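You operate a simulated robot arm through the tools that you are given. There is no shell and no other tool. Be economical: measure what you need, move in short steps, check, and stop when the job is done.

You run a simulated two-armed robot. Do the job below in one go: nothing can be reset, and whatever is moved stays where it is left.

TASK
Use the controller to flush the filter named in its last alarm.
Fine: open the teal valve, turn the grey knob to the filter's name, press start once; shut the teal valve when the screen says ready.

Only the result counts: the job must be done as asked and must still hold three seconds after the hand-in. Knocking over, shifting, dropping, spilling or breaking anything else fails it.

THE ROBOT
Two 7-joint arms with fingered hands on one trunk, on a base that drives. Base frame: it is fixed to the floor where the robot stands at the start and does not move with it; the origin is under the middle of the robot, x ahead of it, y to its left, z up. Readings come in cm, degrees, newtons and seconds.
The left shoulder is at the start at [8, 24.1, 168.1], the right one opposite. With the tool pointing down near the work surface each hand reaches from about 10 to 92 cm from the robot's upright axis, wherever it stands, measured 20 degrees to its own side. Places, roughly: black controller [50, 50, 150]; controller's blue knob [40, 40, 140]; left filter [-60, 280, 80]; right filter [0, 100, 80]; start button [40, 30, 140]; teal valve handle [50, 0, 90]. Payload 4.9 kg a hand.
The tool frame of a hand sits at the grasp point between the pads (the TCP): z along the fingers, y along the line on which they close. The tips reach 3.2 cm beyond it. The gripper opens to 20 cm. The gripper's body begins 8.9 cm behind the TCP. The gripper is a hand of 4 fingers: y runs from the thumb to the fingers, the wrist lies at [0, 0, -26.7] in the tool frame, and closing takes about 1.5 s.
Orientation is told as [roll, pitch, yaw] about the base's x, y, z axes, in that order, counted from this pose: with the fingers straight down and closing along the base's y, the tool's x points along the base's -x, its y along +y and its z along -z.

THE INTERFACE
- The arms move only by the tool step_arm. It takes "left_commands", "right_commands" or both (then of equal length, played together; a hand with none holds still); each is a list of rows, each a list of 7 numbers: the shift along the tool's x, y, z in mm, then the turn, a rotation vector about the tool's x, y, z in degrees, then the gripper command, from -1 (shut) to 1 (fully open), values between in proportion. In form: [[dx, dy, dz, ax, ay, az, hand], ...]. A call has 1 to 20 rows; each row shifts and turns the commanded pose from where the row before left it, along the tool's axes as they then stand. Rows are played at 5 a second. More than 5 cm and 8.6 degrees between two rows, or a gripper value outside its range, and nothing of the call is played. Where a pose cannot be reached the arm comes as near as it can. A force on the tool above 40 N (or 10 N above the force at the start of the call, whichever is more), or a blocked arm, ends the call early, and 0.2 s more pass. Each finger travels about 7.2 cm/s and halts on what it meets, pressing with about 33 N; the grip force reading is that of the motor and also rises with nothing between the fingers. The clock runs only during rows and for 0.2 s after the last one: add rows that do not move to give the fingers time. The reply holds the time, the measured pose of the TCP, the force on the tool along the base axes, the opening and the grip force, in the units named above and with some noise, with the torque about the TCP (base axes, N m) and any sound that the robot's microphone picked up.
- Cameras (640 x 400 px; columns grow to the right, rows downward): "scene" is now at [8.82, 6, 184.92]; the picture's right is [0.64, -0.77, -0.00], its down [-0.52, -0.44, -0.73] and it looks along [0.56, 0.47, -0.68] (base axes); focal length 214 px, centre (320, 200). "left" rides on the left gripper at [-6.9, -6.9, -11.6] in its tool frame; the picture's right is [0.71, -0.71, 0.00], its down [0.54, 0.54, -0.64] and it looks along [0.45, 0.45, 0.77] (tool axes); focal length 226 px, centre (320, 200). "right" rides on the right gripper at [6.9, -6.9, -11.6] in its tool frame; the picture's right is [0.71, 0.71, 0.00], its down [-0.54, 0.54, -0.64] and it looks along [-0.45, 0.45, 0.77] (tool axes); focal length 226 px, centre (320, 200). There is no depth. A picture from a camera that has moved, and an enlarged one, comes with that camera's place and axes in the base frame and with its lens. The place of the scene camera against the robot may be out by one fixed shift of up to 1.8 cm in any direction.
- capture(camera): a new picture of that camera. No time passes.
- move_column(by): slides the trunk up (or, below 0, down) by that many cm; the arms and the scene camera ride with it, the base frame stays. It gives what a move gives, with no picture.
- base_move(legs): drives the robot by 1 to 6 legs, each [ahead, left, turn to the left] in cm, cm and degrees, along the robot's own axes; the way and the turn of a leg run together, so that a leg with both is an arc; at most 150 cm and 180 degrees a leg. The arms and the cameras ride along, it lands a little off, and it stops where it bumps. It gives what a move gives.
- hand_shape(shape, hand): the hand has 4 fingers and takes this shape, open, in about a second: jaw (thumb against the fingers, like two jaws); tri (thumb and two fingers); tip (a fingertip pinch); poke (one finger out to press); point (the index stretched); flat (the hand flat); cup (the hand cupped); fist (a fist). The gripper value then closes the fingers along that shape, each until it touches; the sizes above hold for jaw. It gives what a move gives, with no picture.
- pan_tilt(pan, tilt): turns the head with the scene camera to pan (to the left, within 86 degrees either way) and tilt (down, from -29 to 69), counted from straight ahead of the robot. It gives what a move gives.
- close_up(camera, box): a new picture of the part [left, top, right, bottom] of that camera's present view, enlarged. No time passes.
- job_done(): hands the job in; it is judged then, once.

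Work in short steps. Places have to be worked out from the pictures, the camera data and where the tool is seen: move nearer, look again, correct. Check each grasp and each placing, and mend what went wrong. You have 120 turns and 108 pictures in all, those below and enlarged ones among them. Open the grippers and draw the arms clear of the work before you hand the job in, unless the task says otherwise; then end with one line.

The tools are called as name(argument=value, ...) on one line, values as JSON. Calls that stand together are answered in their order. step_arm: Moves the arms, as the interface text tells. Its arguments: {"type":"object","properties":{"left_commands":{"type":"array"},"right_commands":{"type":"array"}},"required":[]} The other tools are called the same way: move_column (by) slides the trunk up or down; hand_shape (shape, hand) gives the hand a shape; base_move (legs) drives the base; pan_tilt (pan, tilt) turns the head that bears the scene camera; capture (camera) takes a picture; close_up (camera, box) takes an enlarged picture of a part of a camera's view; job_done () hands the job in.

At the start:

```text
t: 0.0
left_tcp_pos: [34.32, 35.86, 99.94]
left_orientation: [-0.1, 0.0, -0.1]
left_contact_force: [0.0, -0.2, 0.0]
left_wrist_torque: [0.01, -0.02, 0.0]
left_grip_width: 20.01
left_gripper_force: 0.2
left_shape: jaw
right_tcp_pos: [49.57, 0.16, 161.46]
right_orientation: [0.0, -0.1, 0.0]
right_contact_force: [0.0, 0.7, 0.2]
right_wrist_torque: [-0.01, 0.01, 0.0]
right_grip_width: 19.96
right_gripper_force: 0.1
right_shape: jaw
trunk travel left (down, up): [-58.9, 25.1]
robot x, y, heading: [0.28, -0.12, 0.2]
head pan, tilt: [39.9, 43.1]
```

scene: 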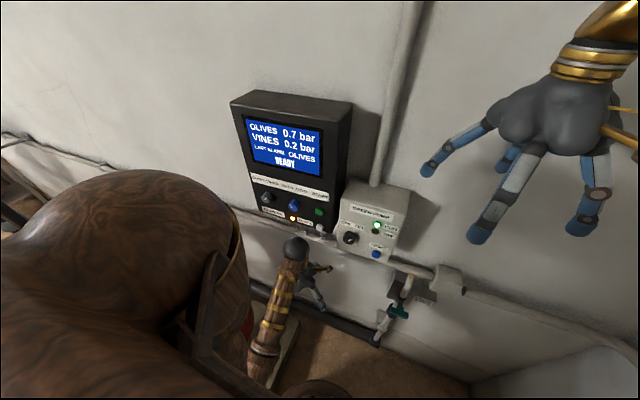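
right: 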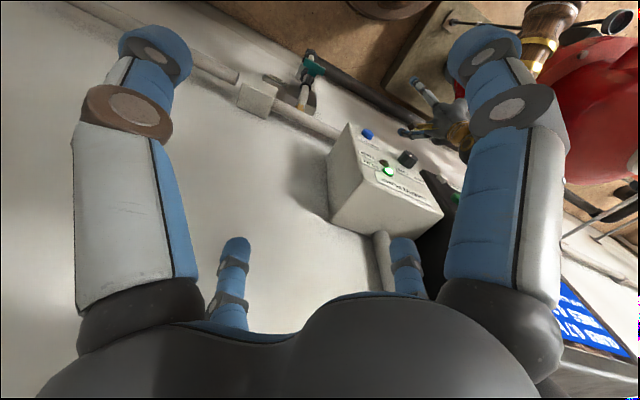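
left: 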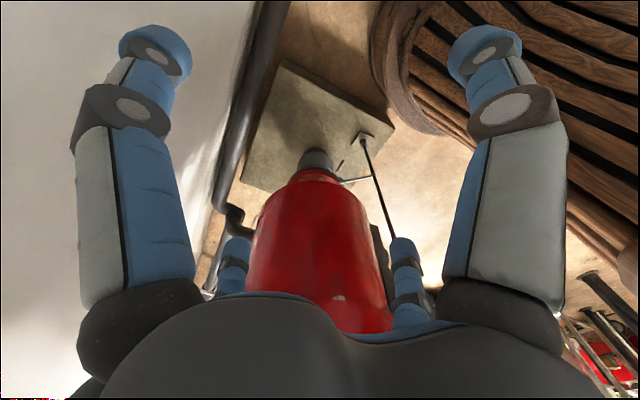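

The screen shows two filters and "last alarm OLIVES". I'll look closely at the controller labels first.

close_up(camera="scene", box=[220, 90, 360, 180])

close_up(camera="scene", box=[240, 165, 340, 235])

close_up(camera="scene", box=[330, 180, 470, 350])

```text
4.44 times, centred on (290, 135) of scene
camera zoom: at [8.82, 6.0, 184.92], right [0.64, -0.77, 0.0], down [-0.52, -0.44, -0.73], along [0.56, 0.47, -0.68], focal length 953 px, centre (453, 489)
```

zoom: 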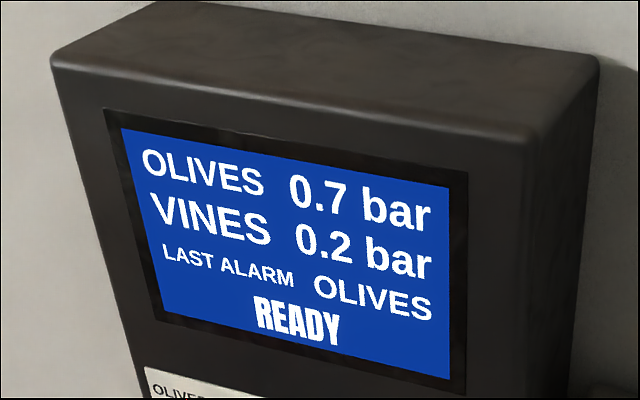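

```text
5.71 times, centred on (290, 200) of scene
camera zoom: at [8.82, 6.0, 184.92], right [0.64, -0.77, 0.0], down [-0.52, -0.44, -0.73], along [0.56, 0.47, -0.68], focal length 1226 px, centre (491, 200)
```

zoom: 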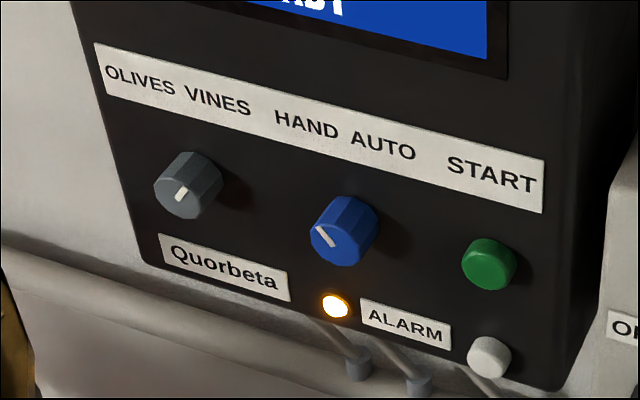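

```text
2.35 times, centred on (400, 265) of scene
camera zoom: at [8.82, 6.0, 184.92], right [0.64, -0.77, 0.0], down [-0.52, -0.44, -0.73], along [0.56, 0.47, -0.68], focal length 505 px, centre (132, 47)
```

zoom: 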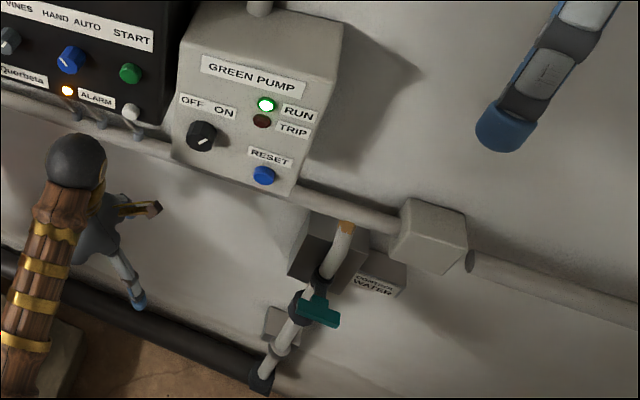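

Last alarm: OLIVES. The blue knob looks set to HAND. Now a close look at the valve and the grey knob from both cameras.

close_up(camera="scene", box=[360, 260, 450, 350])

close_up(camera="right", box=[250, 30, 370, 120])

close_up(camera="scene", box=[255, 180, 305, 215])

```text
4.44 times, centred on (405, 305) of scene
camera zoom: at [8.82, 6.0, 184.92], right [0.64, -0.77, 0.0], down [-0.52, -0.44, -0.73], along [0.56, 0.47, -0.68], focal length 953 px, centre (-58, -267)
```

zoom: 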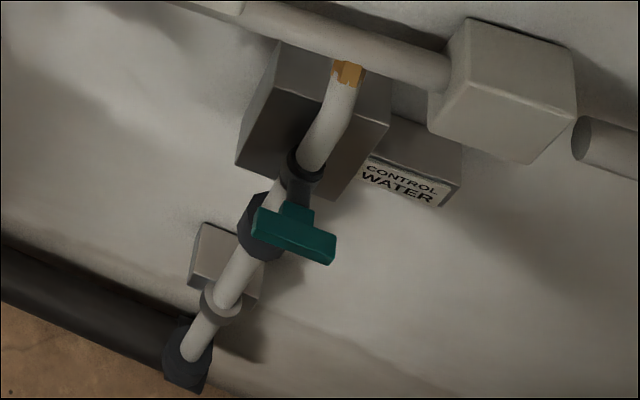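

```text
4.44 times, centred on (310, 75) of right
camera zoom: at [42.78, -6.67, 172.95], right [-0.71, 0.71, 0.0], down [0.54, 0.54, 0.64], along [0.45, 0.45, -0.77], focal length 1005 px, centre (364, 756)
```

zoom: 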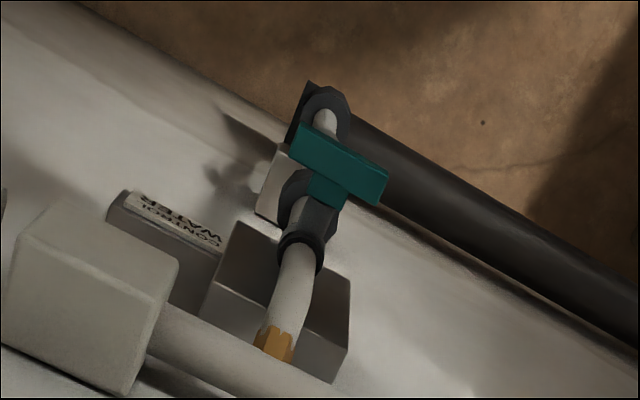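

```text
11.43 times, centred on (280, 198) of scene
camera zoom: at [8.82, 6.0, 184.92], right [0.64, -0.77, 0.0], down [-0.52, -0.44, -0.73], along [0.56, 0.47, -0.68], focal length 2451 px, centre (777, 229)
```

zoom: 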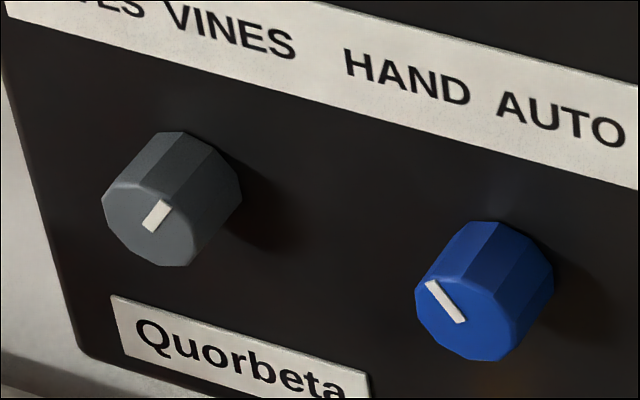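

Grey points at VINES (needs OLIVES), blue at HAND, and the teal bar is crosswise to its pipe (shut). Before moving the left hand I want to see what the red object under it is.

pan_tilt(pan=40, tilt=66)

capture(camera="scene")

```text
t: 0.9
left_tcp_pos: [34.27, 35.96, 99.97]
left_orientation: [0.0, 0.0, 0.0]
left_contact_force: [0.1, -0.7, -0.5]
left_wrist_torque: [0.01, 0.01, -0.05]
left_grip_width: 20.0
left_gripper_force: 0.0
left_shape: jaw
right_tcp_pos: [49.59, 0.2, 161.51]
right_orientation: [0.0, 0.0, 0.0]
right_contact_force: [0.1, -0.9, 0.5]
right_wrist_torque: [-0.01, 0.0, -0.02]
right_grip_width: 20.0
right_gripper_force: 0.1
right_shape: jaw
trunk travel left (down, up): [-58.9, 25.1]
robot x, y, heading: [-0.41, -0.14, 0.0]
head pan, tilt: [40.0, 66.0]
```

```text
98 pictures are left
camera scene: at [7.03, 4.52, 182.05], right [0.64, -0.77, 0.0], down [-0.7, -0.59, -0.41], along [0.31, 0.26, -0.91], focal length 214 px, centre (320, 200)
```

scene: 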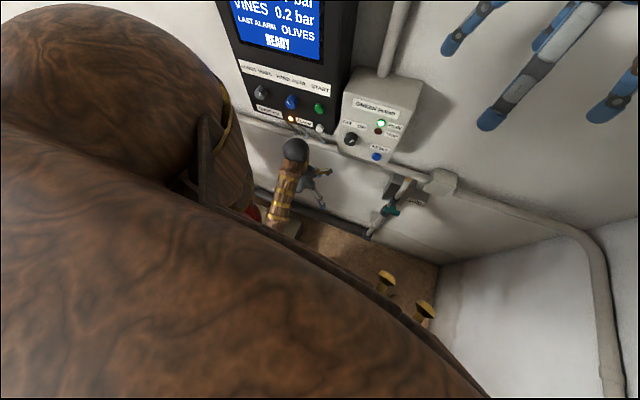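

The red tank is a filter well away (~[0,100]), so the left hand is free. I draw both hands back from the wall and lower the right one in front of the valve.

step_arm(left_commands=[[50, 0, 0, 0, 0, 0, 1], [50, 0, 0, 0, 0, 0, 1], [0, 0, 0, 0, 0, 0, 1], [0, 0, 0, 0, 0, 0, 1], [0, 0, 0, 0, 0, 0, 1], [0, 0, 0, 0, 0, 0, 1], [0, 0, 0, 0, 0, 0, 1], [0, 0, 0, 0, 0, 0, 1], [0, 0, 0, 0, 0, 0, 1], [0, 0, 0, 0, 0, 0, 1], [0, 0, 0, 0, 0, 0, 1], [0, 0, 0, 0, 0, 0, 1], [0, 0, 0, 0, 0, 0, 1]], right_commands=[[50, 0, 0, 0, 0, 0, 1], [50, 0, 0, 0, 0, 0, 1], [50, -40, 0, 0, 0, 0, 1], [0, -40, 50, 0, 0, 0, 1], [0, 0, 50, 0, 0, 0, 1], [0, 0, 50, 0, 0, 0, 1], [0, 0, 50, 0, 0, 0, 1], [0, 0, 50, 0, 0, 0, 1], [0, 0, 50, 0, 0, 0, 1], [0, 0, 50, 0, 0, 0, 1], [0, 0, 50, 0, 0, 0, 1], [0, 0, 50, 0, 0, 0, 1], [0, 0, 50, 0, 0, 0, 1]])

capture(camera="right")

```text
refused: row 3 steps farther than a row can; nothing moved
```

```text
97 pictures are left
camera right: at [42.78, -6.67, 172.95], right [-0.71, 0.71, 0.0], down [0.54, 0.54, 0.64], along [0.45, 0.45, -0.77], focal length 226 px, centre (320, 200)
```

right: 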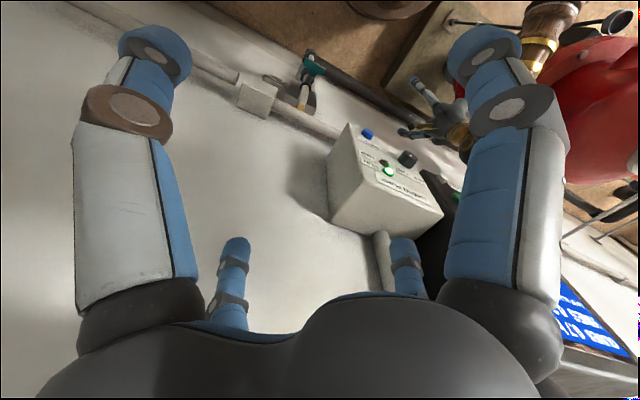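

The step was refused because one diagonal row was over 5 cm; I repeat it with smaller rows.

step_arm(left_commands=[[50, 0, 0, 0, 0, 0, 1], [50, 0, 0, 0, 0, 0, 1], [0, 0, 0, 0, 0, 0, 1], [0, 0, 0, 0, 0, 0, 1], [0, 0, 0, 0, 0, 0, 1], [0, 0, 0, 0, 0, 0, 1], [0, 0, 0, 0, 0, 0, 1], [0, 0, 0, 0, 0, 0, 1], [0, 0, 0, 0, 0, 0, 1], [0, 0, 0, 0, 0, 0, 1], [0, 0, 0, 0, 0, 0, 1], [0, 0, 0, 0, 0, 0, 1], [0, 0, 0, 0, 0, 0, 1]], right_commands=[[49, 0, 0, 0, 0, 0, 1], [49, 0, 0, 0, 0, 0, 1], [40, -25, 0, 0, 0, 0, 1], [0, -25, 40, 0, 0, 0, 1], [0, 0, 49, 0, 0, 0, 1], [0, 0, 49, 0, 0, 0, 1], [0, 0, 49, 0, 0, 0, 1], [0, 0, 49, 0, 0, 0, 1], [0, 0, 49, 0, 0, 0, 1], [0, 0, 49, 0, 0, 0, 1], [0, 0, 49, 0, 0, 0, 1], [0, 0, 49, 0, 0, 0, 1], [0, 0, 49, 0, 0, 0, 1]])

capture(camera="right")

```text
t: 1.6
left_tcp_pos: [34.9, 39.79, 103.4]
left_orientation: [3.6, -7.9, -2.7]
left_contact_force: [-1.1, 0.3, 1.0]
left_wrist_torque: [-0.04, 0.0, 0.03]
left_grip_width: 19.97
left_gripper_force: 0.0
left_shape: jaw
right_tcp_pos: [40.37, 0.64, 161.32]
right_orientation: [-0.6, 0.8, -0.1]
right_contact_force: [-0.7, 1.1, -0.6]
right_wrist_torque: [0.0, -0.08, -0.02]
right_grip_width: 19.98
right_gripper_force: 0.0
right_shape: jaw
trunk travel left (down, up): [-58.9, 25.1]
robot x, y, heading: [0.09, 0.52, -0.1]
head pan, tilt: [40.0, 66.0]
stopped in row 3 (left hand): the arm was blocked; the commanded pose is now the measured one
```

```text
96 pictures are left
camera right: at [33.61, -6.15, 172.97], right [-0.71, 0.71, 0.0], down [0.55, 0.55, 0.63], along [0.44, 0.45, -0.78], focal length 226 px, centre (320, 200)
```

right: 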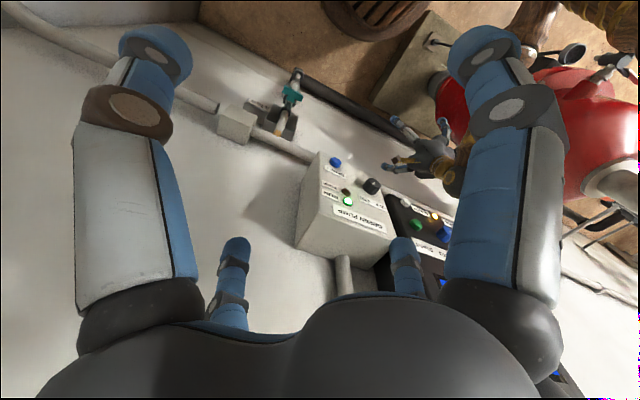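

The left arm was blocked after a few cm; let me see what's near it.

capture(camera="left")

capture(camera="scene")

```text
95 pictures are left
camera left: at [39.9, 31.98, 115.33], right [-0.73, -0.67, -0.14], down [-0.61, 0.53, 0.59], along [-0.32, 0.52, -0.79], focal length 226 px, centre (320, 200)
```

left: 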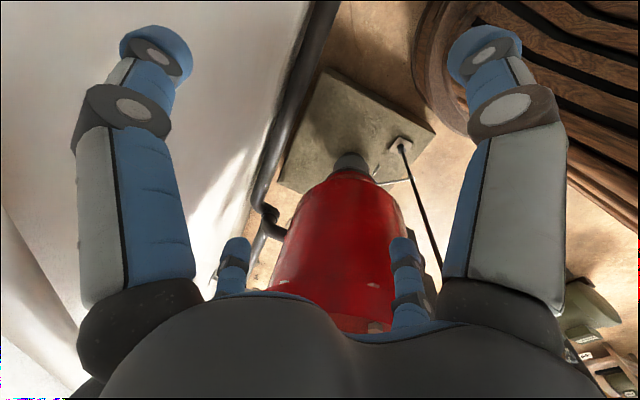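

```text
94 pictures are left
camera scene: at [9.49, 6.43, 182.18], right [0.64, -0.77, 0.0], down [-0.71, -0.59, -0.39], along [0.3, 0.25, -0.92], focal length 214 px, centre (320, 200)
```

scene: 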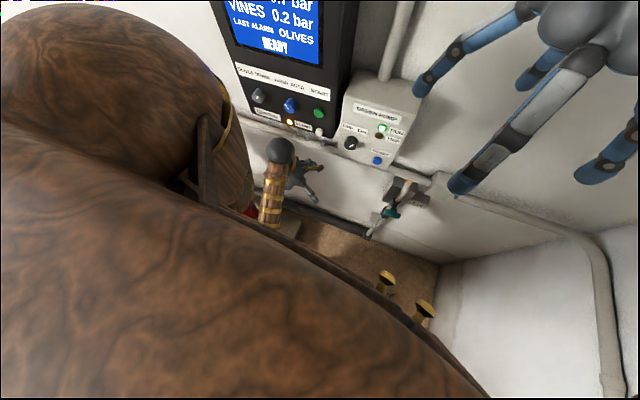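

The tank is about a metre away, so the block was the left arm's own posture. I continue with the right hand alone: down in front of the valve.

step_arm(right_commands=[[20, -40, 0, 0, 0, 0, 1], [0, -30, 30, 0, 0, 0, 1], [0, 0, 49, 0, 0, 0, 1], [0, 0, 49, 0, 0, 0, 1], [0, 0, 49, 0, 0, 0, 1], [0, 0, 49, 0, 0, 0, 1], [0, 0, 49, 0, 0, 0, 1], [0, 0, 49, 0, 0, 0, 1], [0, 0, 49, 0, 0, 0, 1], [0, 0, 49, 0, 0, 0, 1]])

capture(camera="right")

```text
t: 3.8
left_tcp_pos: [35.0, 39.62, 102.92]
left_orientation: [3.5, -7.8, -3.0]
left_contact_force: [-0.3, -0.1, 0.1]
left_wrist_torque: [0.0, 0.0, 0.0]
left_grip_width: 20.0
left_gripper_force: 0.1
left_shape: jaw
right_tcp_pos: [38.12, -6.76, 118.56]
right_orientation: [-0.6, 0.9, 0.0]
right_contact_force: [-0.2, -0.9, -0.1]
right_wrist_torque: [0.0, -0.02, 0.01]
right_grip_width: 19.97
right_gripper_force: 0.0
right_shape: jaw
right hand out of reach, approached as far as the arm can: row 8
trunk travel left (down, up): [-58.9, 25.1]
robot x, y, heading: [0.44, 0.25, -0.0]
head pan, tilt: [40.0, 66.0]
```

```text
93 pictures are left
camera right: at [31.56, -13.47, 130.29], right [-0.71, 0.71, 0.0], down [0.55, 0.55, 0.63], along [0.44, 0.45, -0.78], focal length 226 px, centre (320, 200)
```

right: 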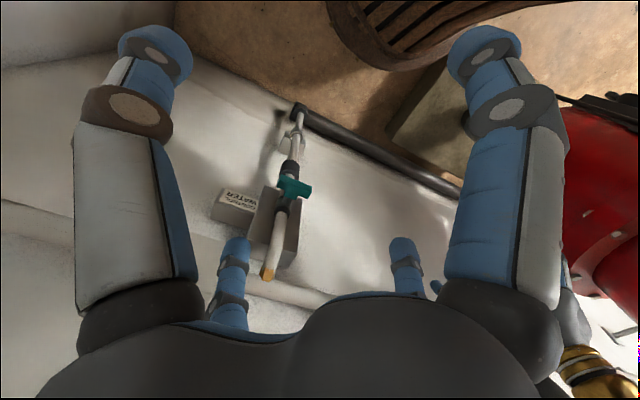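

Good view of the valve now; zoom for measurement.

close_up(camera="right", box=[240, 130, 360, 205])

```text
5.33 times, centred on (300, 168) of right
camera zoom: at [31.56, -13.47, 130.29], right [-0.71, 0.71, 0.0], down [0.55, 0.55, 0.63], along [0.44, 0.45, -0.78], focal length 1206 px, centre (427, 373)
```

zoom: 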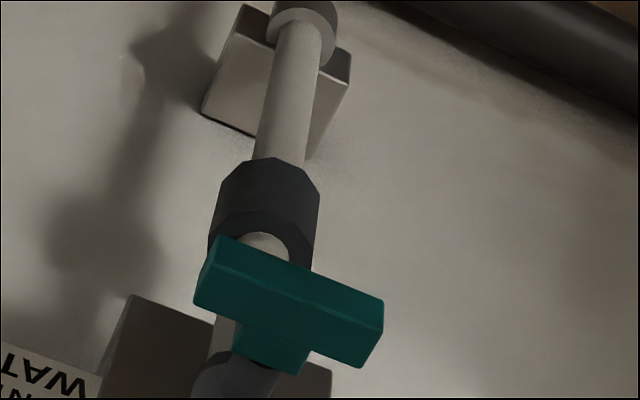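

Triangulated bar centre ≈ (52.7, 1.0, 95.5), wall normal yawed ≈ 18°. Space for a horizontal hand is tight, so I check behind the robot whether it can back up.

pan_tilt(pan=-86, tilt=45)

capture(camera="scene")

pan_tilt(pan=86, tilt=45)

capture(camera="scene")

```text
t: 5.9
left_tcp_pos: [35.17, 39.65, 102.99]
left_orientation: [3.6, -7.8, -2.8]
left_contact_force: [-0.8, -0.5, -0.3]
left_wrist_torque: [-0.03, -0.02, 0.01]
left_grip_width: 19.98
left_gripper_force: 0.1
left_shape: jaw
right_tcp_pos: [38.04, -6.77, 118.74]
right_orientation: [-0.7, 1.0, 0.1]
right_contact_force: [0.7, 0.1, -0.1]
right_wrist_torque: [-0.04, -0.02, 0.0]
right_grip_width: 19.99
right_gripper_force: 0.0
right_shape: jaw
trunk travel left (down, up): [-58.9, 25.1]
robot x, y, heading: [0.14, 0.06, 0.2]
head pan, tilt: [-85.9, 45.0]
```

```text
91 pictures are left
camera scene: at [5.85, -5.55, 184.63], right [-1.0, -0.07, 0.02], down [-0.06, 0.7, -0.71], along [0.04, -0.71, -0.7], focal length 214 px, centre (320, 200)
```

scene: 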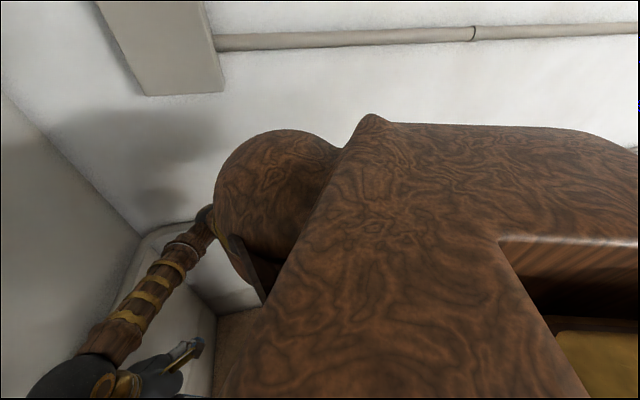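

```text
t: 8.5
left_tcp_pos: [35.01, 39.68, 103.13]
left_orientation: [3.6, -7.9, -2.8]
left_contact_force: [0.2, -0.2, 0.1]
left_wrist_torque: [-0.02, 0.03, 0.01]
left_grip_width: 20.01
left_gripper_force: 0.2
left_shape: jaw
right_tcp_pos: [38.17, -6.69, 118.77]
right_orientation: [-0.6, 0.9, 0.0]
right_contact_force: [-0.4, 0.3, -0.1]
right_wrist_torque: [0.0, 0.03, 0.03]
right_grip_width: 19.98
right_gripper_force: 0.0
right_shape: jaw
trunk travel left (down, up): [-58.9, 25.1]
robot x, y, heading: [-0.03, 0.5, -0.2]
head pan, tilt: [85.9, 45.0]
```

```text
90 pictures are left
camera scene: at [5.84, 10.62, 184.49], right [1.0, -0.07, -0.02], down [-0.06, -0.71, -0.7], along [0.04, 0.7, -0.72], focal length 214 px, centre (320, 200)
```

scene: 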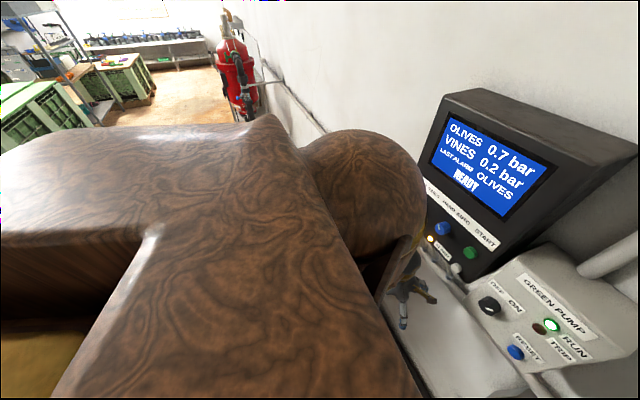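

Room behind and to the left is open. I back up 22 cm, then turn 18° left to face the wall squarely, and look ahead again.

base_move(legs=[[-22, 0, 0], [0, 0, 18]])

pan_tilt(pan=20, tilt=40)

capture(camera="scene")

capture(camera="right")

```text
t: 10.8
left_tcp_pos: [9.23, 42.8, 103.84]
left_orientation: [3.5, -9.4, 3.0]
left_contact_force: [0.7, -18.1, -0.1]
left_wrist_torque: [0.03, -0.02, -0.06]
left_grip_width: 19.94
left_gripper_force: 0.0
left_shape: jaw
right_tcp_pos: [16.74, -2.7, 118.99]
right_orientation: [-0.4, 0.7, 7.1]
right_contact_force: [-0.6, 0.1, -0.1]
right_wrist_torque: [0.03, -0.06, 0.01]
right_grip_width: 19.99
right_gripper_force: 0.1
right_shape: jaw
trunk travel left (down, up): [-58.9, 25.1]
robot x, y, heading: [-21.56, 0.12, 6.9]
head pan, tilt: [85.9, 45.0]
stopped in leg 2: the force on the tool passed its limit (the readings are from after the stop); the commanded pose is now the measured one
```

```text
t: 12.1
left_tcp_pos: [9.17, 42.92, 103.89]
left_orientation: [3.7, -9.3, 3.2]
left_contact_force: [2.3, -26.2, 7.0]
left_wrist_torque: [0.63, 0.06, -0.05]
left_grip_width: 19.89
left_gripper_force: 0.1
left_shape: jaw
right_tcp_pos: [16.91, -2.55, 118.75]
right_orientation: [-0.4, 0.8, 7.1]
right_contact_force: [0.3, 0.8, 0.4]
right_wrist_torque: [0.01, -0.02, 0.01]
right_grip_width: 20.0
right_gripper_force: 0.0
right_shape: jaw
trunk travel left (down, up): [-58.9, 25.1]
robot x, y, heading: [-21.58, -0.16, 7.0]
head pan, tilt: [20.0, 40.0]
```

```text
89 pictures are left
camera scene: at [-9.52, 6.29, 185.19], right [0.46, -0.89, 0.0], down [-0.58, -0.3, -0.76], along [0.67, 0.34, -0.65], focal length 214 px, centre (320, 200)
```

scene: 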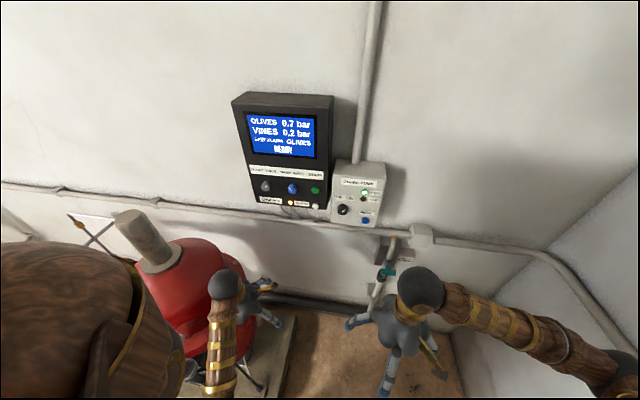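

```text
88 pictures are left
camera right: at [11.02, -10.13, 130.44], right [-0.79, 0.61, 0.0], down [0.48, 0.61, 0.63], along [0.39, 0.5, -0.77], focal length 226 px, centre (320, 200)
```

right: 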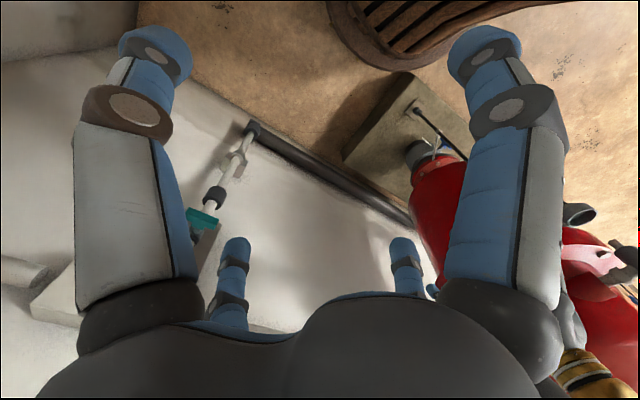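

The left hand touches the red tank (it is nearer than I reckoned). I undo the turn right away.

base_move(legs=[[0, 0, -7]])

capture(camera="left")

capture(camera="scene")

```text
t: 13.1
left_tcp_pos: [14.19, 38.89, 103.81]
left_orientation: [3.6, -9.2, -3.8]
left_contact_force: [-0.7, 0.2, 0.5]
left_wrist_torque: [0.02, -0.01, 0.01]
left_grip_width: 20.01
left_gripper_force: 0.1
left_shape: jaw
right_tcp_pos: [16.18, -7.02, 118.81]
right_orientation: [-0.4, 0.7, 0.2]
right_contact_force: [-0.1, -0.1, -0.3]
right_wrist_torque: [-0.01, 0.0, 0.04]
right_grip_width: 20.0
right_gripper_force: 0.1
right_shape: jaw
trunk travel left (down, up): [-58.9, 25.1]
robot x, y, heading: [-21.54, -0.1, 0.0]
head pan, tilt: [20.0, 40.0]
```

```text
87 pictures are left
camera left: at [18.65, 31.04, 115.85], right [-0.74, -0.66, -0.16], down [-0.61, 0.54, 0.58], along [-0.3, 0.52, -0.8], focal length 226 px, centre (320, 200)
```

left: 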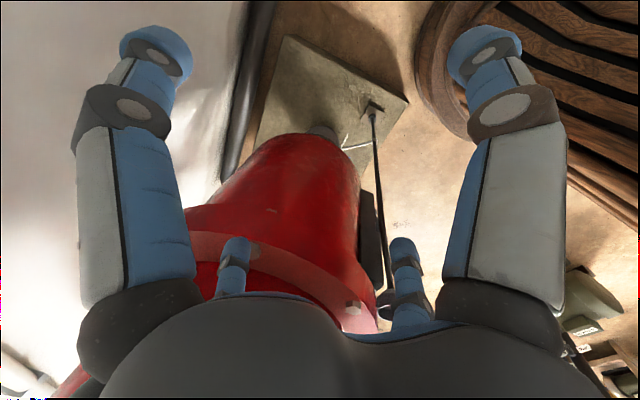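

```text
86 pictures are left
camera scene: at [-8.93, 4.76, 185.19], right [0.34, -0.94, 0.0], down [-0.61, -0.23, -0.76], along [0.71, 0.26, -0.65], focal length 214 px, centre (320, 200)
```

scene: 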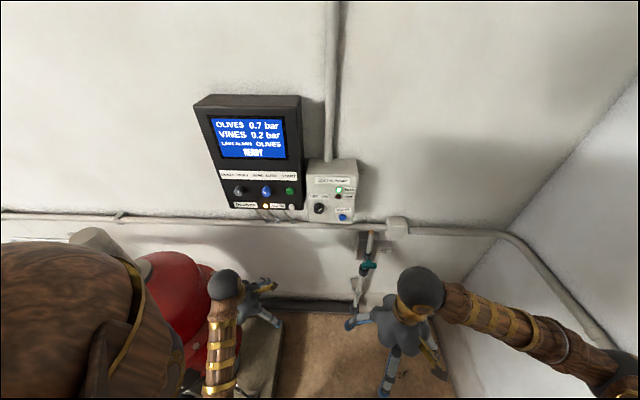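

Contact gone. I lift the left hand clear of the tank (up, slightly to the right).

step_arm(left_commands=[[0, -20, -20, 0, 0, 0, 1], [0, -20, -40, 0, 0, 0, 1], [0, 0, -49, 0, 0, 0, 1], [0, 0, -49, 0, 0, 0, 1], [0, 0, -49, 0, 0, 0, 1], [0, 0, -49, 0, 0, 0, 1], [0, 0, -49, 0, 0, 0, 1], [0, 0, -49, 0, 0, 0, 1]])

capture(camera="scene")

```text
t: 14.9
left_tcp_pos: [14.08, 35.17, 107.75]
left_orientation: [3.9, -9.3, -3.7]
left_contact_force: [-0.4, 0.4, 0.3]
left_wrist_torque: [0.01, 0.0, 0.03]
left_grip_width: 20.02
left_gripper_force: 0.2
left_shape: jaw
left hand out of reach, approached as far as the arm can: row 2, 3, 4, 5, 6, 7, 8
right_tcp_pos: [16.11, -7.55, 118.89]
right_orientation: [-0.2, 0.7, 0.1]
right_contact_force: [-0.3, -0.1, -0.4]
right_wrist_torque: [0.01, 0.01, -0.02]
right_grip_width: 19.98
right_gripper_force: 0.0
right_shape: jaw
trunk travel left (down, up): [-58.9, 25.1]
robot x, y, heading: [-21.66, -0.11, 0.1]
head pan, tilt: [20.0, 40.0]
```

```text
85 pictures are left
camera scene: at [-9.07, 4.02, 185.22], right [0.34, -0.94, 0.0], down [-0.61, -0.22, -0.76], along [0.71, 0.26, -0.65], focal length 214 px, centre (320, 200)
```

scene: 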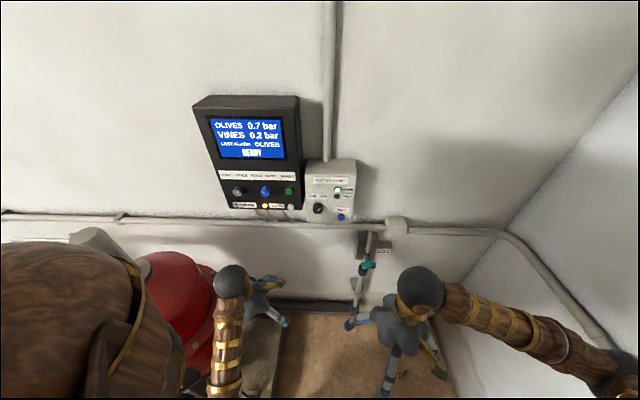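

The left hand cannot rise with fingers down, but it's clear now; I leave it. I bring the right hand forward 20 cm and start swinging the fingers toward the wall.

step_arm(right_commands=[[-49, 0, 0, 0, 0, 0, 1], [-49, 0, 0, 0, 0, 0, 1], [-49, 0, 0, 0, 0, 0, 1], [-40, 0, 0, 0, 0, 0, 1], [0, 0, 0, 0, -8, 0, 1], [0, 0, 0, 0, -8, 0, 1], [0, 0, 0, 0, -8, 0, 1], [0, 0, 0, 0, -8, 0, 1], [0, 0, 0, 0, -8, 0, 1], [0, 0, 0, 0, -8, 0, 1], [0, 0, 0, 0, -8, 0, 1], [0, 0, 0, 0, -8, 0, 1], [0, 0, 0, 0, -8, 0, 1], [0, 0, 0, 0, -8, 0, 1], [0, 0, 0, 0, -8, 0, 1]])

capture(camera="right")

```text
t: 18.1
left_tcp_pos: [14.2, 35.26, 107.92]
left_orientation: [4.0, -9.4, -3.8]
left_contact_force: [-0.1, -0.2, 0.7]
left_wrist_torque: [0.0, 0.04, 0.0]
left_grip_width: 20.0
left_gripper_force: 0.0
left_shape: jaw
right_tcp_pos: [34.69, -7.56, 118.68]
right_orientation: [-3.8, -87.5, 4.0]
right_contact_force: [-0.2, 0.0, 0.5]
right_wrist_torque: [0.01, -0.04, 0.0]
right_grip_width: 20.02
right_gripper_force: 0.0
right_shape: jaw
trunk travel left (down, up): [-58.9, 25.1]
robot x, y, heading: [-21.52, -0.04, -0.1]
head pan, tilt: [20.0, 40.0]
```

```text
84 pictures are left
camera right: at [22.9, -14.49, 112.17], right [-0.03, 0.7, -0.71], down [-0.62, 0.54, 0.57], along [0.78, 0.46, 0.42], focal length 226 px, centre (320, 200)
```

right: 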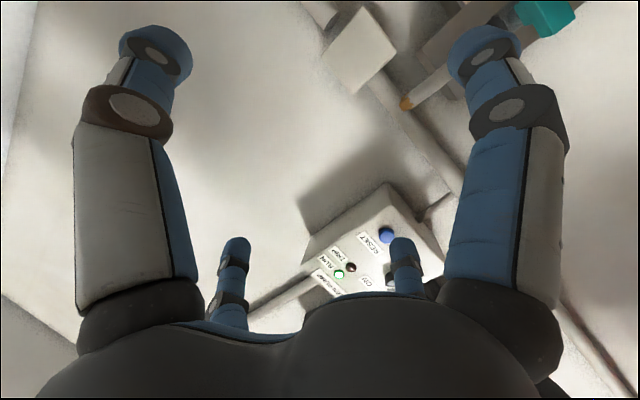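

Hand is horizontal. Now yaw 18° left to the wall normal and roll −90° so it closes vertically.

step_arm(right_commands=[[0, 0, 0, -6, 0, 0, 1], [0, 0, 0, -6, 0, 0, 1], [0, 0, 0, -4, 0, 0, 1], [0, 0, 0, 0, 0, -8.2, 1], [0, 0, 0, 0, 0, -8.2, 1], [0, 0, 0, 0, 0, -8.2, 1], [0, 0, 0, 0, 0, -8.2, 1], [0, 0, 0, 0, 0, -8.2, 1], [0, 0, 0, 0, 0, -8.2, 1], [0, 0, 0, 0, 0, -8.2, 1], [0, 0, 0, 0, 0, -8.2, 1], [0, 0, 0, 0, 0, -8.2, 1], [0, 0, 0, 0, 0, -8.2, 1], [0, 0, 0, 0, 0, -8, 1]])

capture(camera="right")

```text
t: 21.1
left_tcp_pos: [14.15, 35.42, 107.82]
left_orientation: [4.0, -9.4, -3.8]
left_contact_force: [0.4, -0.2, 0.1]
left_wrist_torque: [-0.04, 0.0, 0.02]
left_grip_width: 19.96
left_gripper_force: 0.1
left_shape: jaw
right_tcp_pos: [34.76, -7.48, 118.46]
right_orientation: [-87.3, -0.4, 106.3]
right_contact_force: [0.1, 0.9, -0.7]
right_wrist_torque: [0.0, -0.03, -0.02]
right_grip_width: 20.01
right_gripper_force: 0.0
right_shape: jaw
trunk travel left (down, up): [-58.9, 25.1]
robot x, y, heading: [-21.62, -0.13, -0.0]
head pan, tilt: [20.0, 40.0]
```

```text
83 pictures are left
camera right: at [25.92, -17.32, 125.86], right [0.16, -0.68, -0.71], down [-0.79, 0.34, -0.51], along [0.59, 0.65, -0.49], focal length 226 px, centre (320, 200)
```

right: 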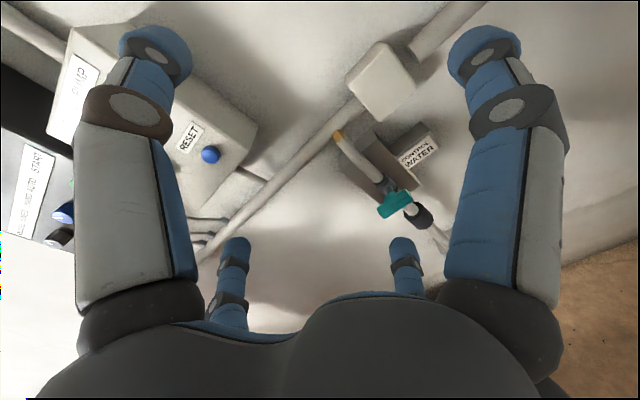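

Geometry agrees with the camera. I move to a pre-grasp ~12 cm in front of the bar and close the hand to about 8 cm.

step_arm(right_commands=[[-10, 40, 20, 0, 0, 0, 0.7], [-10, 40, 20, 0, 0, 0, 0.4], [-10, 40, 20, 0, 0, 0, 0.1], [0, 45, 15, 0, 0, 0, -0.2], [0, 45, 0, 0, 0, 0, -0.2], [0, 16, 0, 2.5, 0, 0, -0.2], [0, 0, 0, 0, 0, 0, -0.2], [0, 0, 0, 0, 0, 0, -0.2]])

capture(camera="right")

close_up(camera="scene", box=[300, 200, 480, 320])

```text
t: 22.9
left_tcp_pos: [14.11, 35.29, 107.92]
left_orientation: [4.0, -9.5, -3.8]
left_contact_force: [0.6, -0.1, -0.2]
left_wrist_torque: [-0.02, 0.01, 0.0]
left_grip_width: 19.97
left_gripper_force: 0.0
left_shape: jaw
right_tcp_pos: [39.94, -2.76, 95.54]
right_orientation: [-89.8, -0.6, 106.1]
right_contact_force: [-0.7, 0.4, -0.3]
right_wrist_torque: [0.01, 0.03, 0.01]
right_grip_width: 8.07
right_gripper_force: 0.0
right_shape: jaw
trunk travel left (down, up): [-58.9, 25.1]
robot x, y, heading: [-21.43, -0.06, -0.1]
head pan, tilt: [20.0, 40.0]
```

```text
82 pictures are left
camera right: at [30.79, -12.55, 102.28], right [0.19, -0.67, -0.71], down [-0.77, 0.35, -0.54], along [0.61, 0.65, -0.45], focal length 226 px, centre (320, 200)
```

right: 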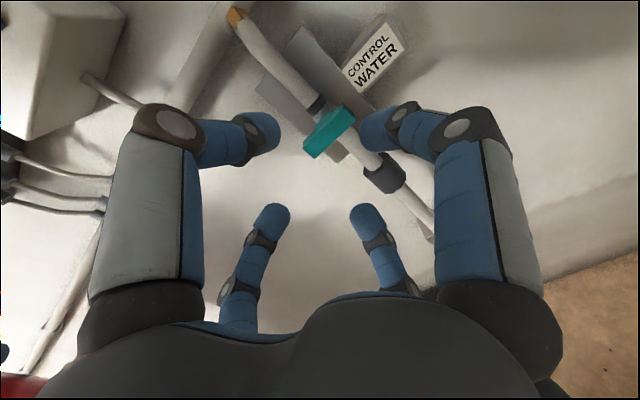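

```text
3.33 times, centred on (390, 260) of scene
camera zoom: at [-9.21, 4.08, 185.25], right [0.34, -0.94, 0.0], down [-0.61, -0.22, -0.76], along [0.71, 0.26, -0.65], focal length 715 px, centre (87, 0)
```

zoom: 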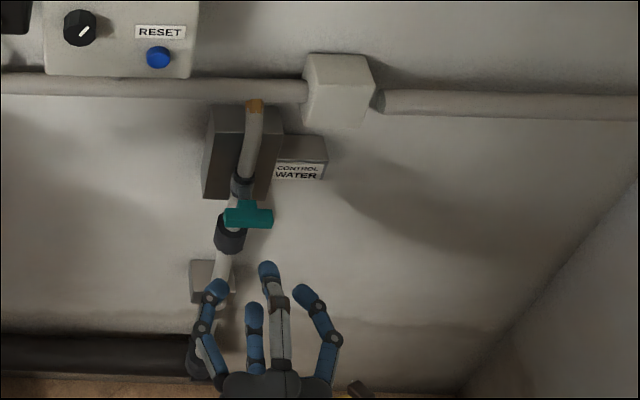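

Good alignment overall; I zoom to refine the bar position.

close_up(camera="right", box=[230, 80, 430, 205])

```text
3.20 times, centred on (330, 142) of right
camera zoom: at [30.79, -12.55, 102.28], right [0.19, -0.67, -0.71], down [-0.77, 0.35, -0.54], along [0.61, 0.65, -0.45], focal length 723 px, centre (288, 384)
```

zoom: 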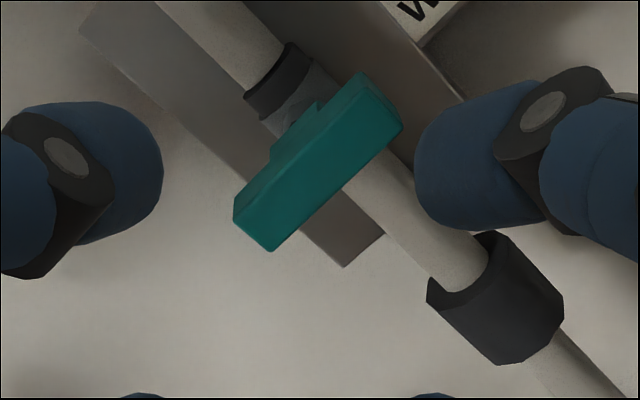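

Bar sits about 1 cm lower than the TCP line. I drop 1 cm and advance 11 cm toward it.

step_arm(right_commands=[[0, 10, 20, 0, 0, 0, -0.2], [0, 0, 30, 0, 0, 0, -0.2], [0, 0, 30, 0, 0, 0, -0.2], [0, 0, 20, 0, 0, 0, -0.2], [0, 0, 10, 0, 0, 0, -0.2]])

close_up(camera="right", box=[200, 60, 460, 222])

close_up(camera="scene", box=[320, 220, 420, 300])

```text
t: 24.1
left_tcp_pos: [14.24, 35.23, 107.85]
left_orientation: [4.0, -9.4, -3.8]
left_contact_force: [-0.3, 0.3, 0.9]
left_wrist_torque: [0.0, 0.02, -0.03]
left_grip_width: 20.02
left_gripper_force: 0.0
left_shape: jaw
right_tcp_pos: [50.46, 0.51, 94.67]
right_orientation: [-89.9, -0.4, 106.2]
right_contact_force: [0.3, -0.3, 0.7]
right_wrist_torque: [-0.01, -0.01, 0.0]
right_grip_width: 8.03
right_gripper_force: 0.0
right_shape: jaw
trunk travel left (down, up): [-58.9, 25.1]
robot x, y, heading: [-21.59, -0.34, 0.1]
head pan, tilt: [20.0, 40.0]
```

```text
2.46 times, centred on (330, 141) of right
camera zoom: at [41.37, -9.47, 101.42], right [0.19, -0.67, -0.71], down [-0.77, 0.35, -0.54], along [0.61, 0.65, -0.45], focal length 556 px, centre (295, 345)
```

zoom: 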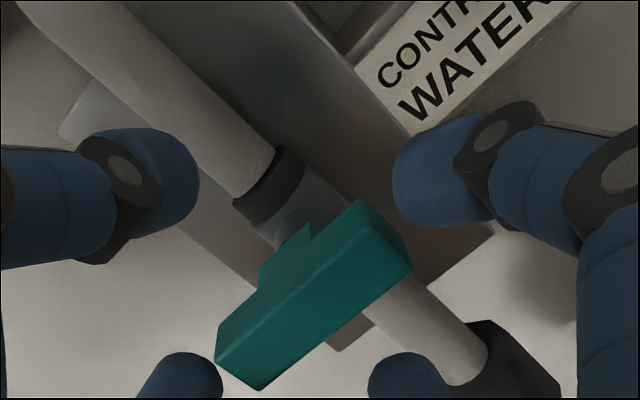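

```text
5.00 times, centred on (370, 260) of scene
camera zoom: at [-9.21, 4.09, 185.24], right [0.34, -0.94, 0.0], down [-0.61, -0.22, -0.76], along [0.71, 0.26, -0.65], focal length 1072 px, centre (70, -100)
```

zoom: 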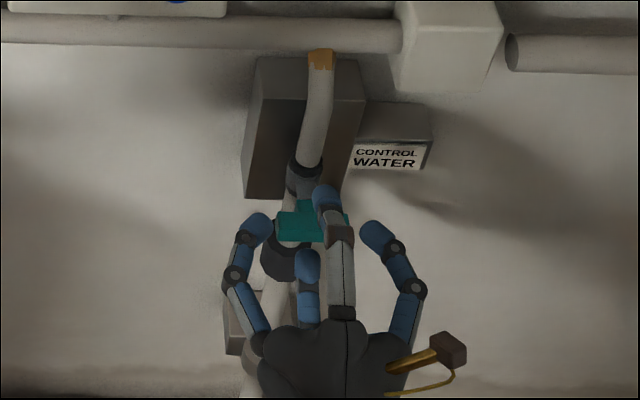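

The four digits surround the bar (above, below, left, right). I advance 0.8 cm more and close on it.

step_arm(right_commands=[[-3, 0, 8, 0, 0, 0, -0.2], [0, 0, 0, 0, 0, 0, -0.5], [0, 0, 0, 0, 0, 0, -0.8], [0, 0, 0, 0, 0, 0, -1], [0, 0, 0, 0, 0, 0, -1], [0, 0, 0, 0, 0, 0, -1], [0, 0, 0, 0, 0, 0, -1]])

close_up(camera="right", box=[200, 60, 460, 222])

close_up(camera="scene", box=[320, 220, 420, 300])

```text
t: 25.7
left_tcp_pos: [14.21, 35.34, 107.84]
left_orientation: [3.8, -9.5, -3.8]
left_contact_force: [-0.1, 0.7, 0.2]
left_wrist_torque: [0.0, 0.01, 0.01]
left_grip_width: 20.02
left_gripper_force: 0.1
left_shape: jaw
right_tcp_pos: [51.27, 0.91, 94.7]
right_orientation: [-89.8, -0.5, 106.2]
right_contact_force: [11.4, 4.3, -3.2]
right_wrist_torque: [-0.01, 0.02, 0.07]
right_grip_width: 2.45
right_gripper_force: 33.1
right_shape: jaw
trunk travel left (down, up): [-58.9, 25.1]
robot x, y, heading: [-21.47, -0.15, -0.1]
head pan, tilt: [20.0, 40.0]
```

```text
2.46 times, centred on (330, 141) of right
camera zoom: at [42.19, -8.92, 101.48], right [0.19, -0.67, -0.71], down [-0.77, 0.35, -0.54], along [0.61, 0.65, -0.45], focal length 556 px, centre (295, 345)
```

zoom: 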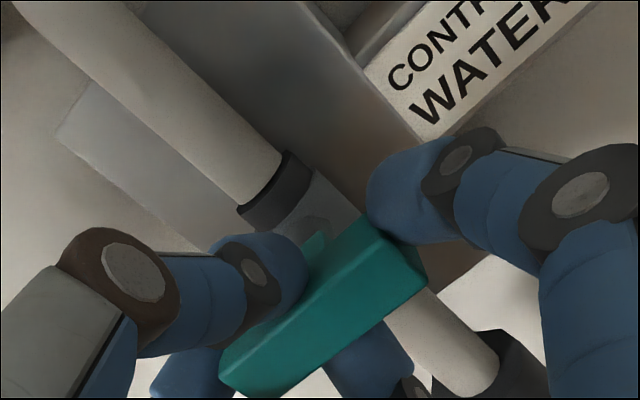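

```text
5.00 times, centred on (370, 260) of scene
camera zoom: at [-9.14, 4.14, 185.23], right [0.34, -0.94, 0.0], down [-0.61, -0.22, -0.76], along [0.71, 0.26, -0.65], focal length 1072 px, centre (70, -100)
```

zoom: 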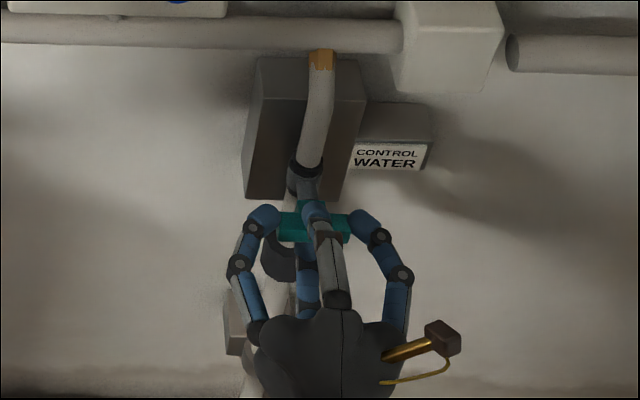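

The bar is held on all sides. I try turning clockwise (as the robot sees it) a little and check the torque.

step_arm(right_commands=[[0, 0, 0, 0, 0, 6, -1], [0, 0, 0, 0, 0, 6, -1], [0, 0, 0, 0, 0, 0, -1]])

close_up(camera="scene", box=[320, 220, 420, 300])

```text
t: 26.5
left_tcp_pos: [14.2, 35.2, 107.87]
left_orientation: [3.9, -9.4, -3.9]
left_contact_force: [0.0, 0.0, 1.0]
left_wrist_torque: [0.03, -0.01, -0.04]
left_grip_width: 19.98
left_gripper_force: 0.1
left_shape: jaw
right_tcp_pos: [51.42, 0.93, 94.77]
right_orientation: [-89.9, -12.5, 106.2]
right_contact_force: [12.2, 8.0, -0.7]
right_wrist_torque: [-0.23, -0.07, 0.1]
right_grip_width: 2.42
right_gripper_force: 33.2
right_shape: jaw
trunk travel left (down, up): [-58.9, 25.1]
robot x, y, heading: [-21.53, -0.13, 0.0]
head pan, tilt: [20.0, 40.0]
```

```text
5.00 times, centred on (370, 260) of scene
camera zoom: at [-9.17, 4.15, 185.23], right [0.34, -0.94, 0.0], down [-0.61, -0.22, -0.76], along [0.71, 0.26, -0.65], focal length 1072 px, centre (70, -100)
```

zoom: 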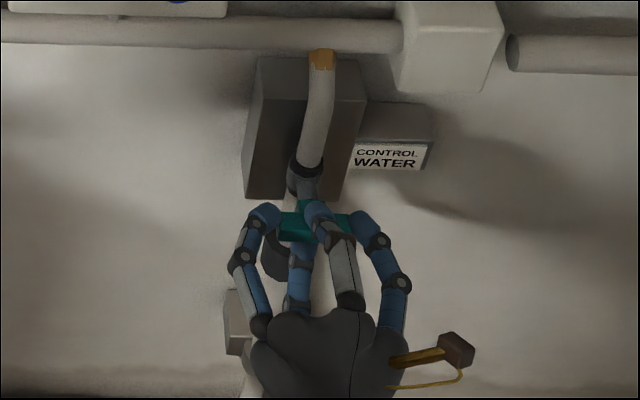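

close_up(camera="right", box=[200, 60, 460, 222])

```text
2.46 times, centred on (330, 141) of right
camera zoom: at [42.55, -10.12, 99.9], right [0.15, -0.52, -0.84], down [-0.8, 0.44, -0.41], along [0.58, 0.73, -0.35], focal length 556 px, centre (295, 345)
```

zoom: 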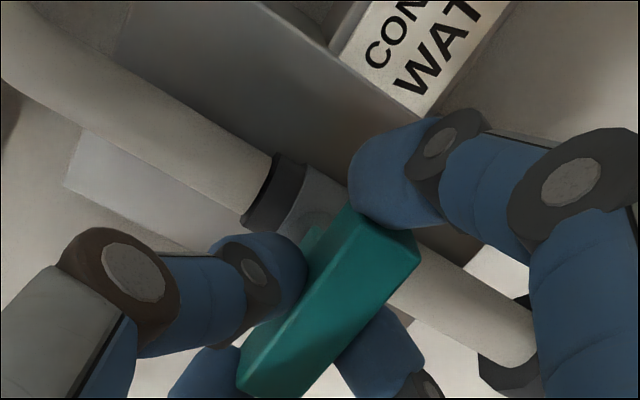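

The bar stayed nearly still in the world while the hand slipped round it; try the other direction (counter-clockwise).

step_arm(right_commands=[[0, 0, 0, 0, 0, -8, -1], [0, 0, 0, 0, 0, -8, -1], [0, 0, 0, 0, 0, -8, -1], [0, 0, 0, 0, 0, -8, -1], [0, 0, 0, 0, 0, 0, -1]])

close_up(camera="right", box=[200, 60, 460, 222])

close_up(camera="scene", box=[320, 220, 420, 300])

```text
t: 27.7
left_tcp_pos: [14.03, 35.36, 107.94]
left_orientation: [3.9, -9.5, -3.8]
left_contact_force: [-0.2, 0.0, 0.3]
left_wrist_torque: [-0.01, -0.04, 0.01]
left_grip_width: 19.99
left_gripper_force: 0.1
left_shape: jaw
right_tcp_pos: [51.2, 1.06, 94.81]
right_orientation: [-89.8, 19.5, 106.3]
right_contact_force: [6.3, 12.1, -1.8]
right_wrist_torque: [0.07, 0.01, 0.29]
right_grip_width: 2.41
right_gripper_force: 33.2
right_shape: jaw
trunk travel left (down, up): [-58.9, 25.1]
robot x, y, heading: [-21.45, -0.29, 0.2]
head pan, tilt: [20.0, 40.0]
```

```text
2.46 times, centred on (330, 141) of right
camera zoom: at [41.42, -6.17, 103.43], right [0.25, -0.87, -0.43], down [-0.71, 0.14, -0.69], along [0.66, 0.48, -0.58], focal length 556 px, centre (295, 345)
```

zoom: 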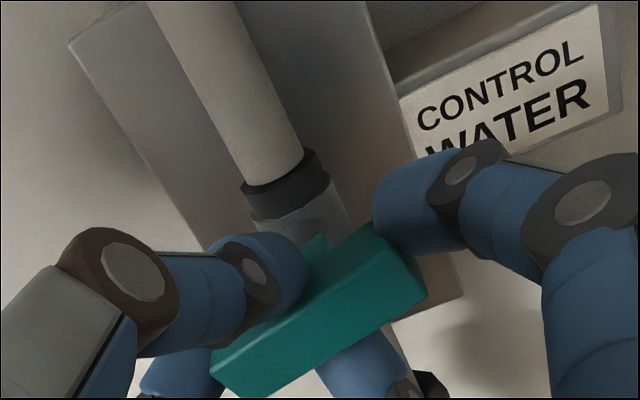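

```text
5.00 times, centred on (370, 260) of scene
camera zoom: at [-9.19, 4.17, 185.24], right [0.34, -0.94, 0.0], down [-0.61, -0.22, -0.76], along [0.71, 0.26, -0.65], focal length 1072 px, centre (70, -100)
```

zoom: 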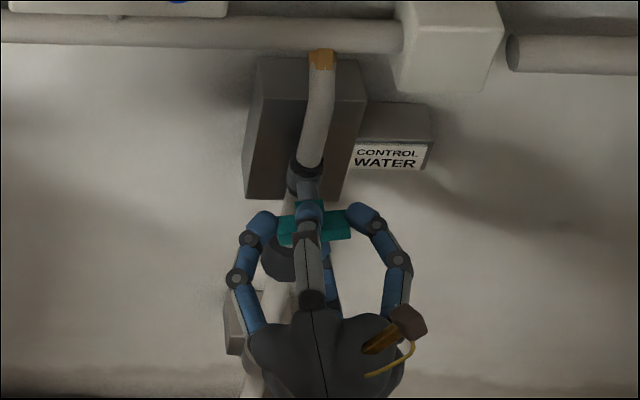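

The bar follows counter-clockwise. Continue turning that way.

step_arm(right_commands=[[0, 0, 0, 0, 0, -8, -1], [0, 0, 0, 0, 0, -8, -1], [0, 0, 0, 0, 0, -8, -1], [0, 0, 0, 0, 0, -8, -1], [0, 0, 0, 0, 0, -8, -1], [0, 0, 0, 0, 0, 0, -1]])

close_up(camera="right", box=[200, 60, 460, 222])

close_up(camera="scene", box=[320, 220, 420, 300])

```text
t: 29.1
left_tcp_pos: [14.18, 35.27, 107.86]
left_orientation: [3.9, -9.3, -3.8]
left_contact_force: [-0.6, -0.1, -0.5]
left_wrist_torque: [0.01, 0.01, 0.01]
left_grip_width: 19.99
left_gripper_force: 0.1
left_shape: jaw
right_tcp_pos: [51.33, 1.22, 94.65]
right_orientation: [-89.6, 59.5, 106.8]
right_contact_force: [4.2, 26.1, -11.0]
right_wrist_torque: [0.19, 0.17, 0.69]
right_grip_width: 2.35
right_gripper_force: 33.3
right_shape: jaw
trunk travel left (down, up): [-58.9, 25.1]
robot x, y, heading: [-21.59, 0.31, 0.3]
head pan, tilt: [20.0, 40.0]
```

```text
2.46 times, centred on (330, 141) of right
camera zoom: at [39.56, 0.33, 104.01], right [0.27, -0.93, 0.25], down [-0.57, -0.37, -0.74], along [0.78, 0.06, -0.63], focal length 556 px, centre (295, 345)
```

zoom: 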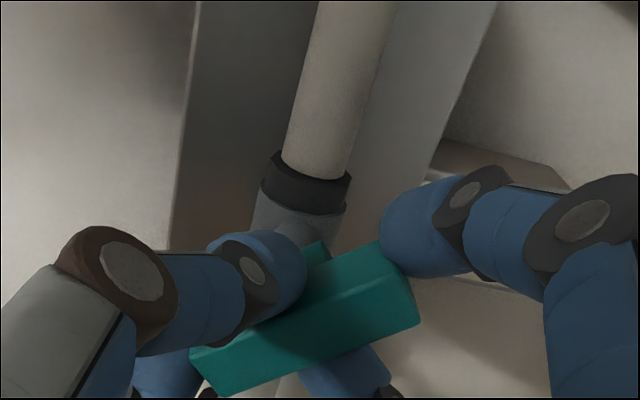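

```text
5.00 times, centred on (370, 260) of scene
camera zoom: at [-9.14, 4.24, 185.23], right [0.34, -0.94, 0.0], down [-0.61, -0.22, -0.76], along [0.71, 0.26, -0.65], focal length 1072 px, centre (70, -100)
```

zoom: 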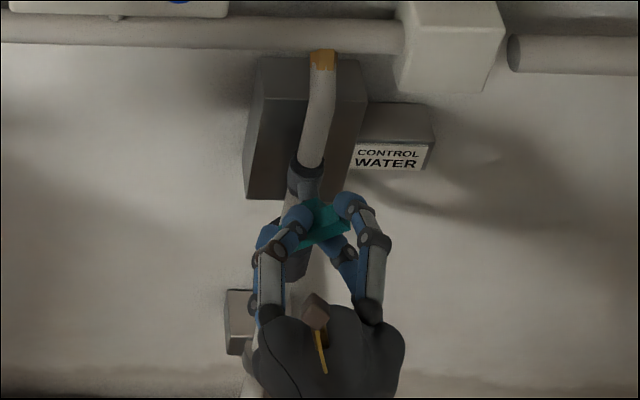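

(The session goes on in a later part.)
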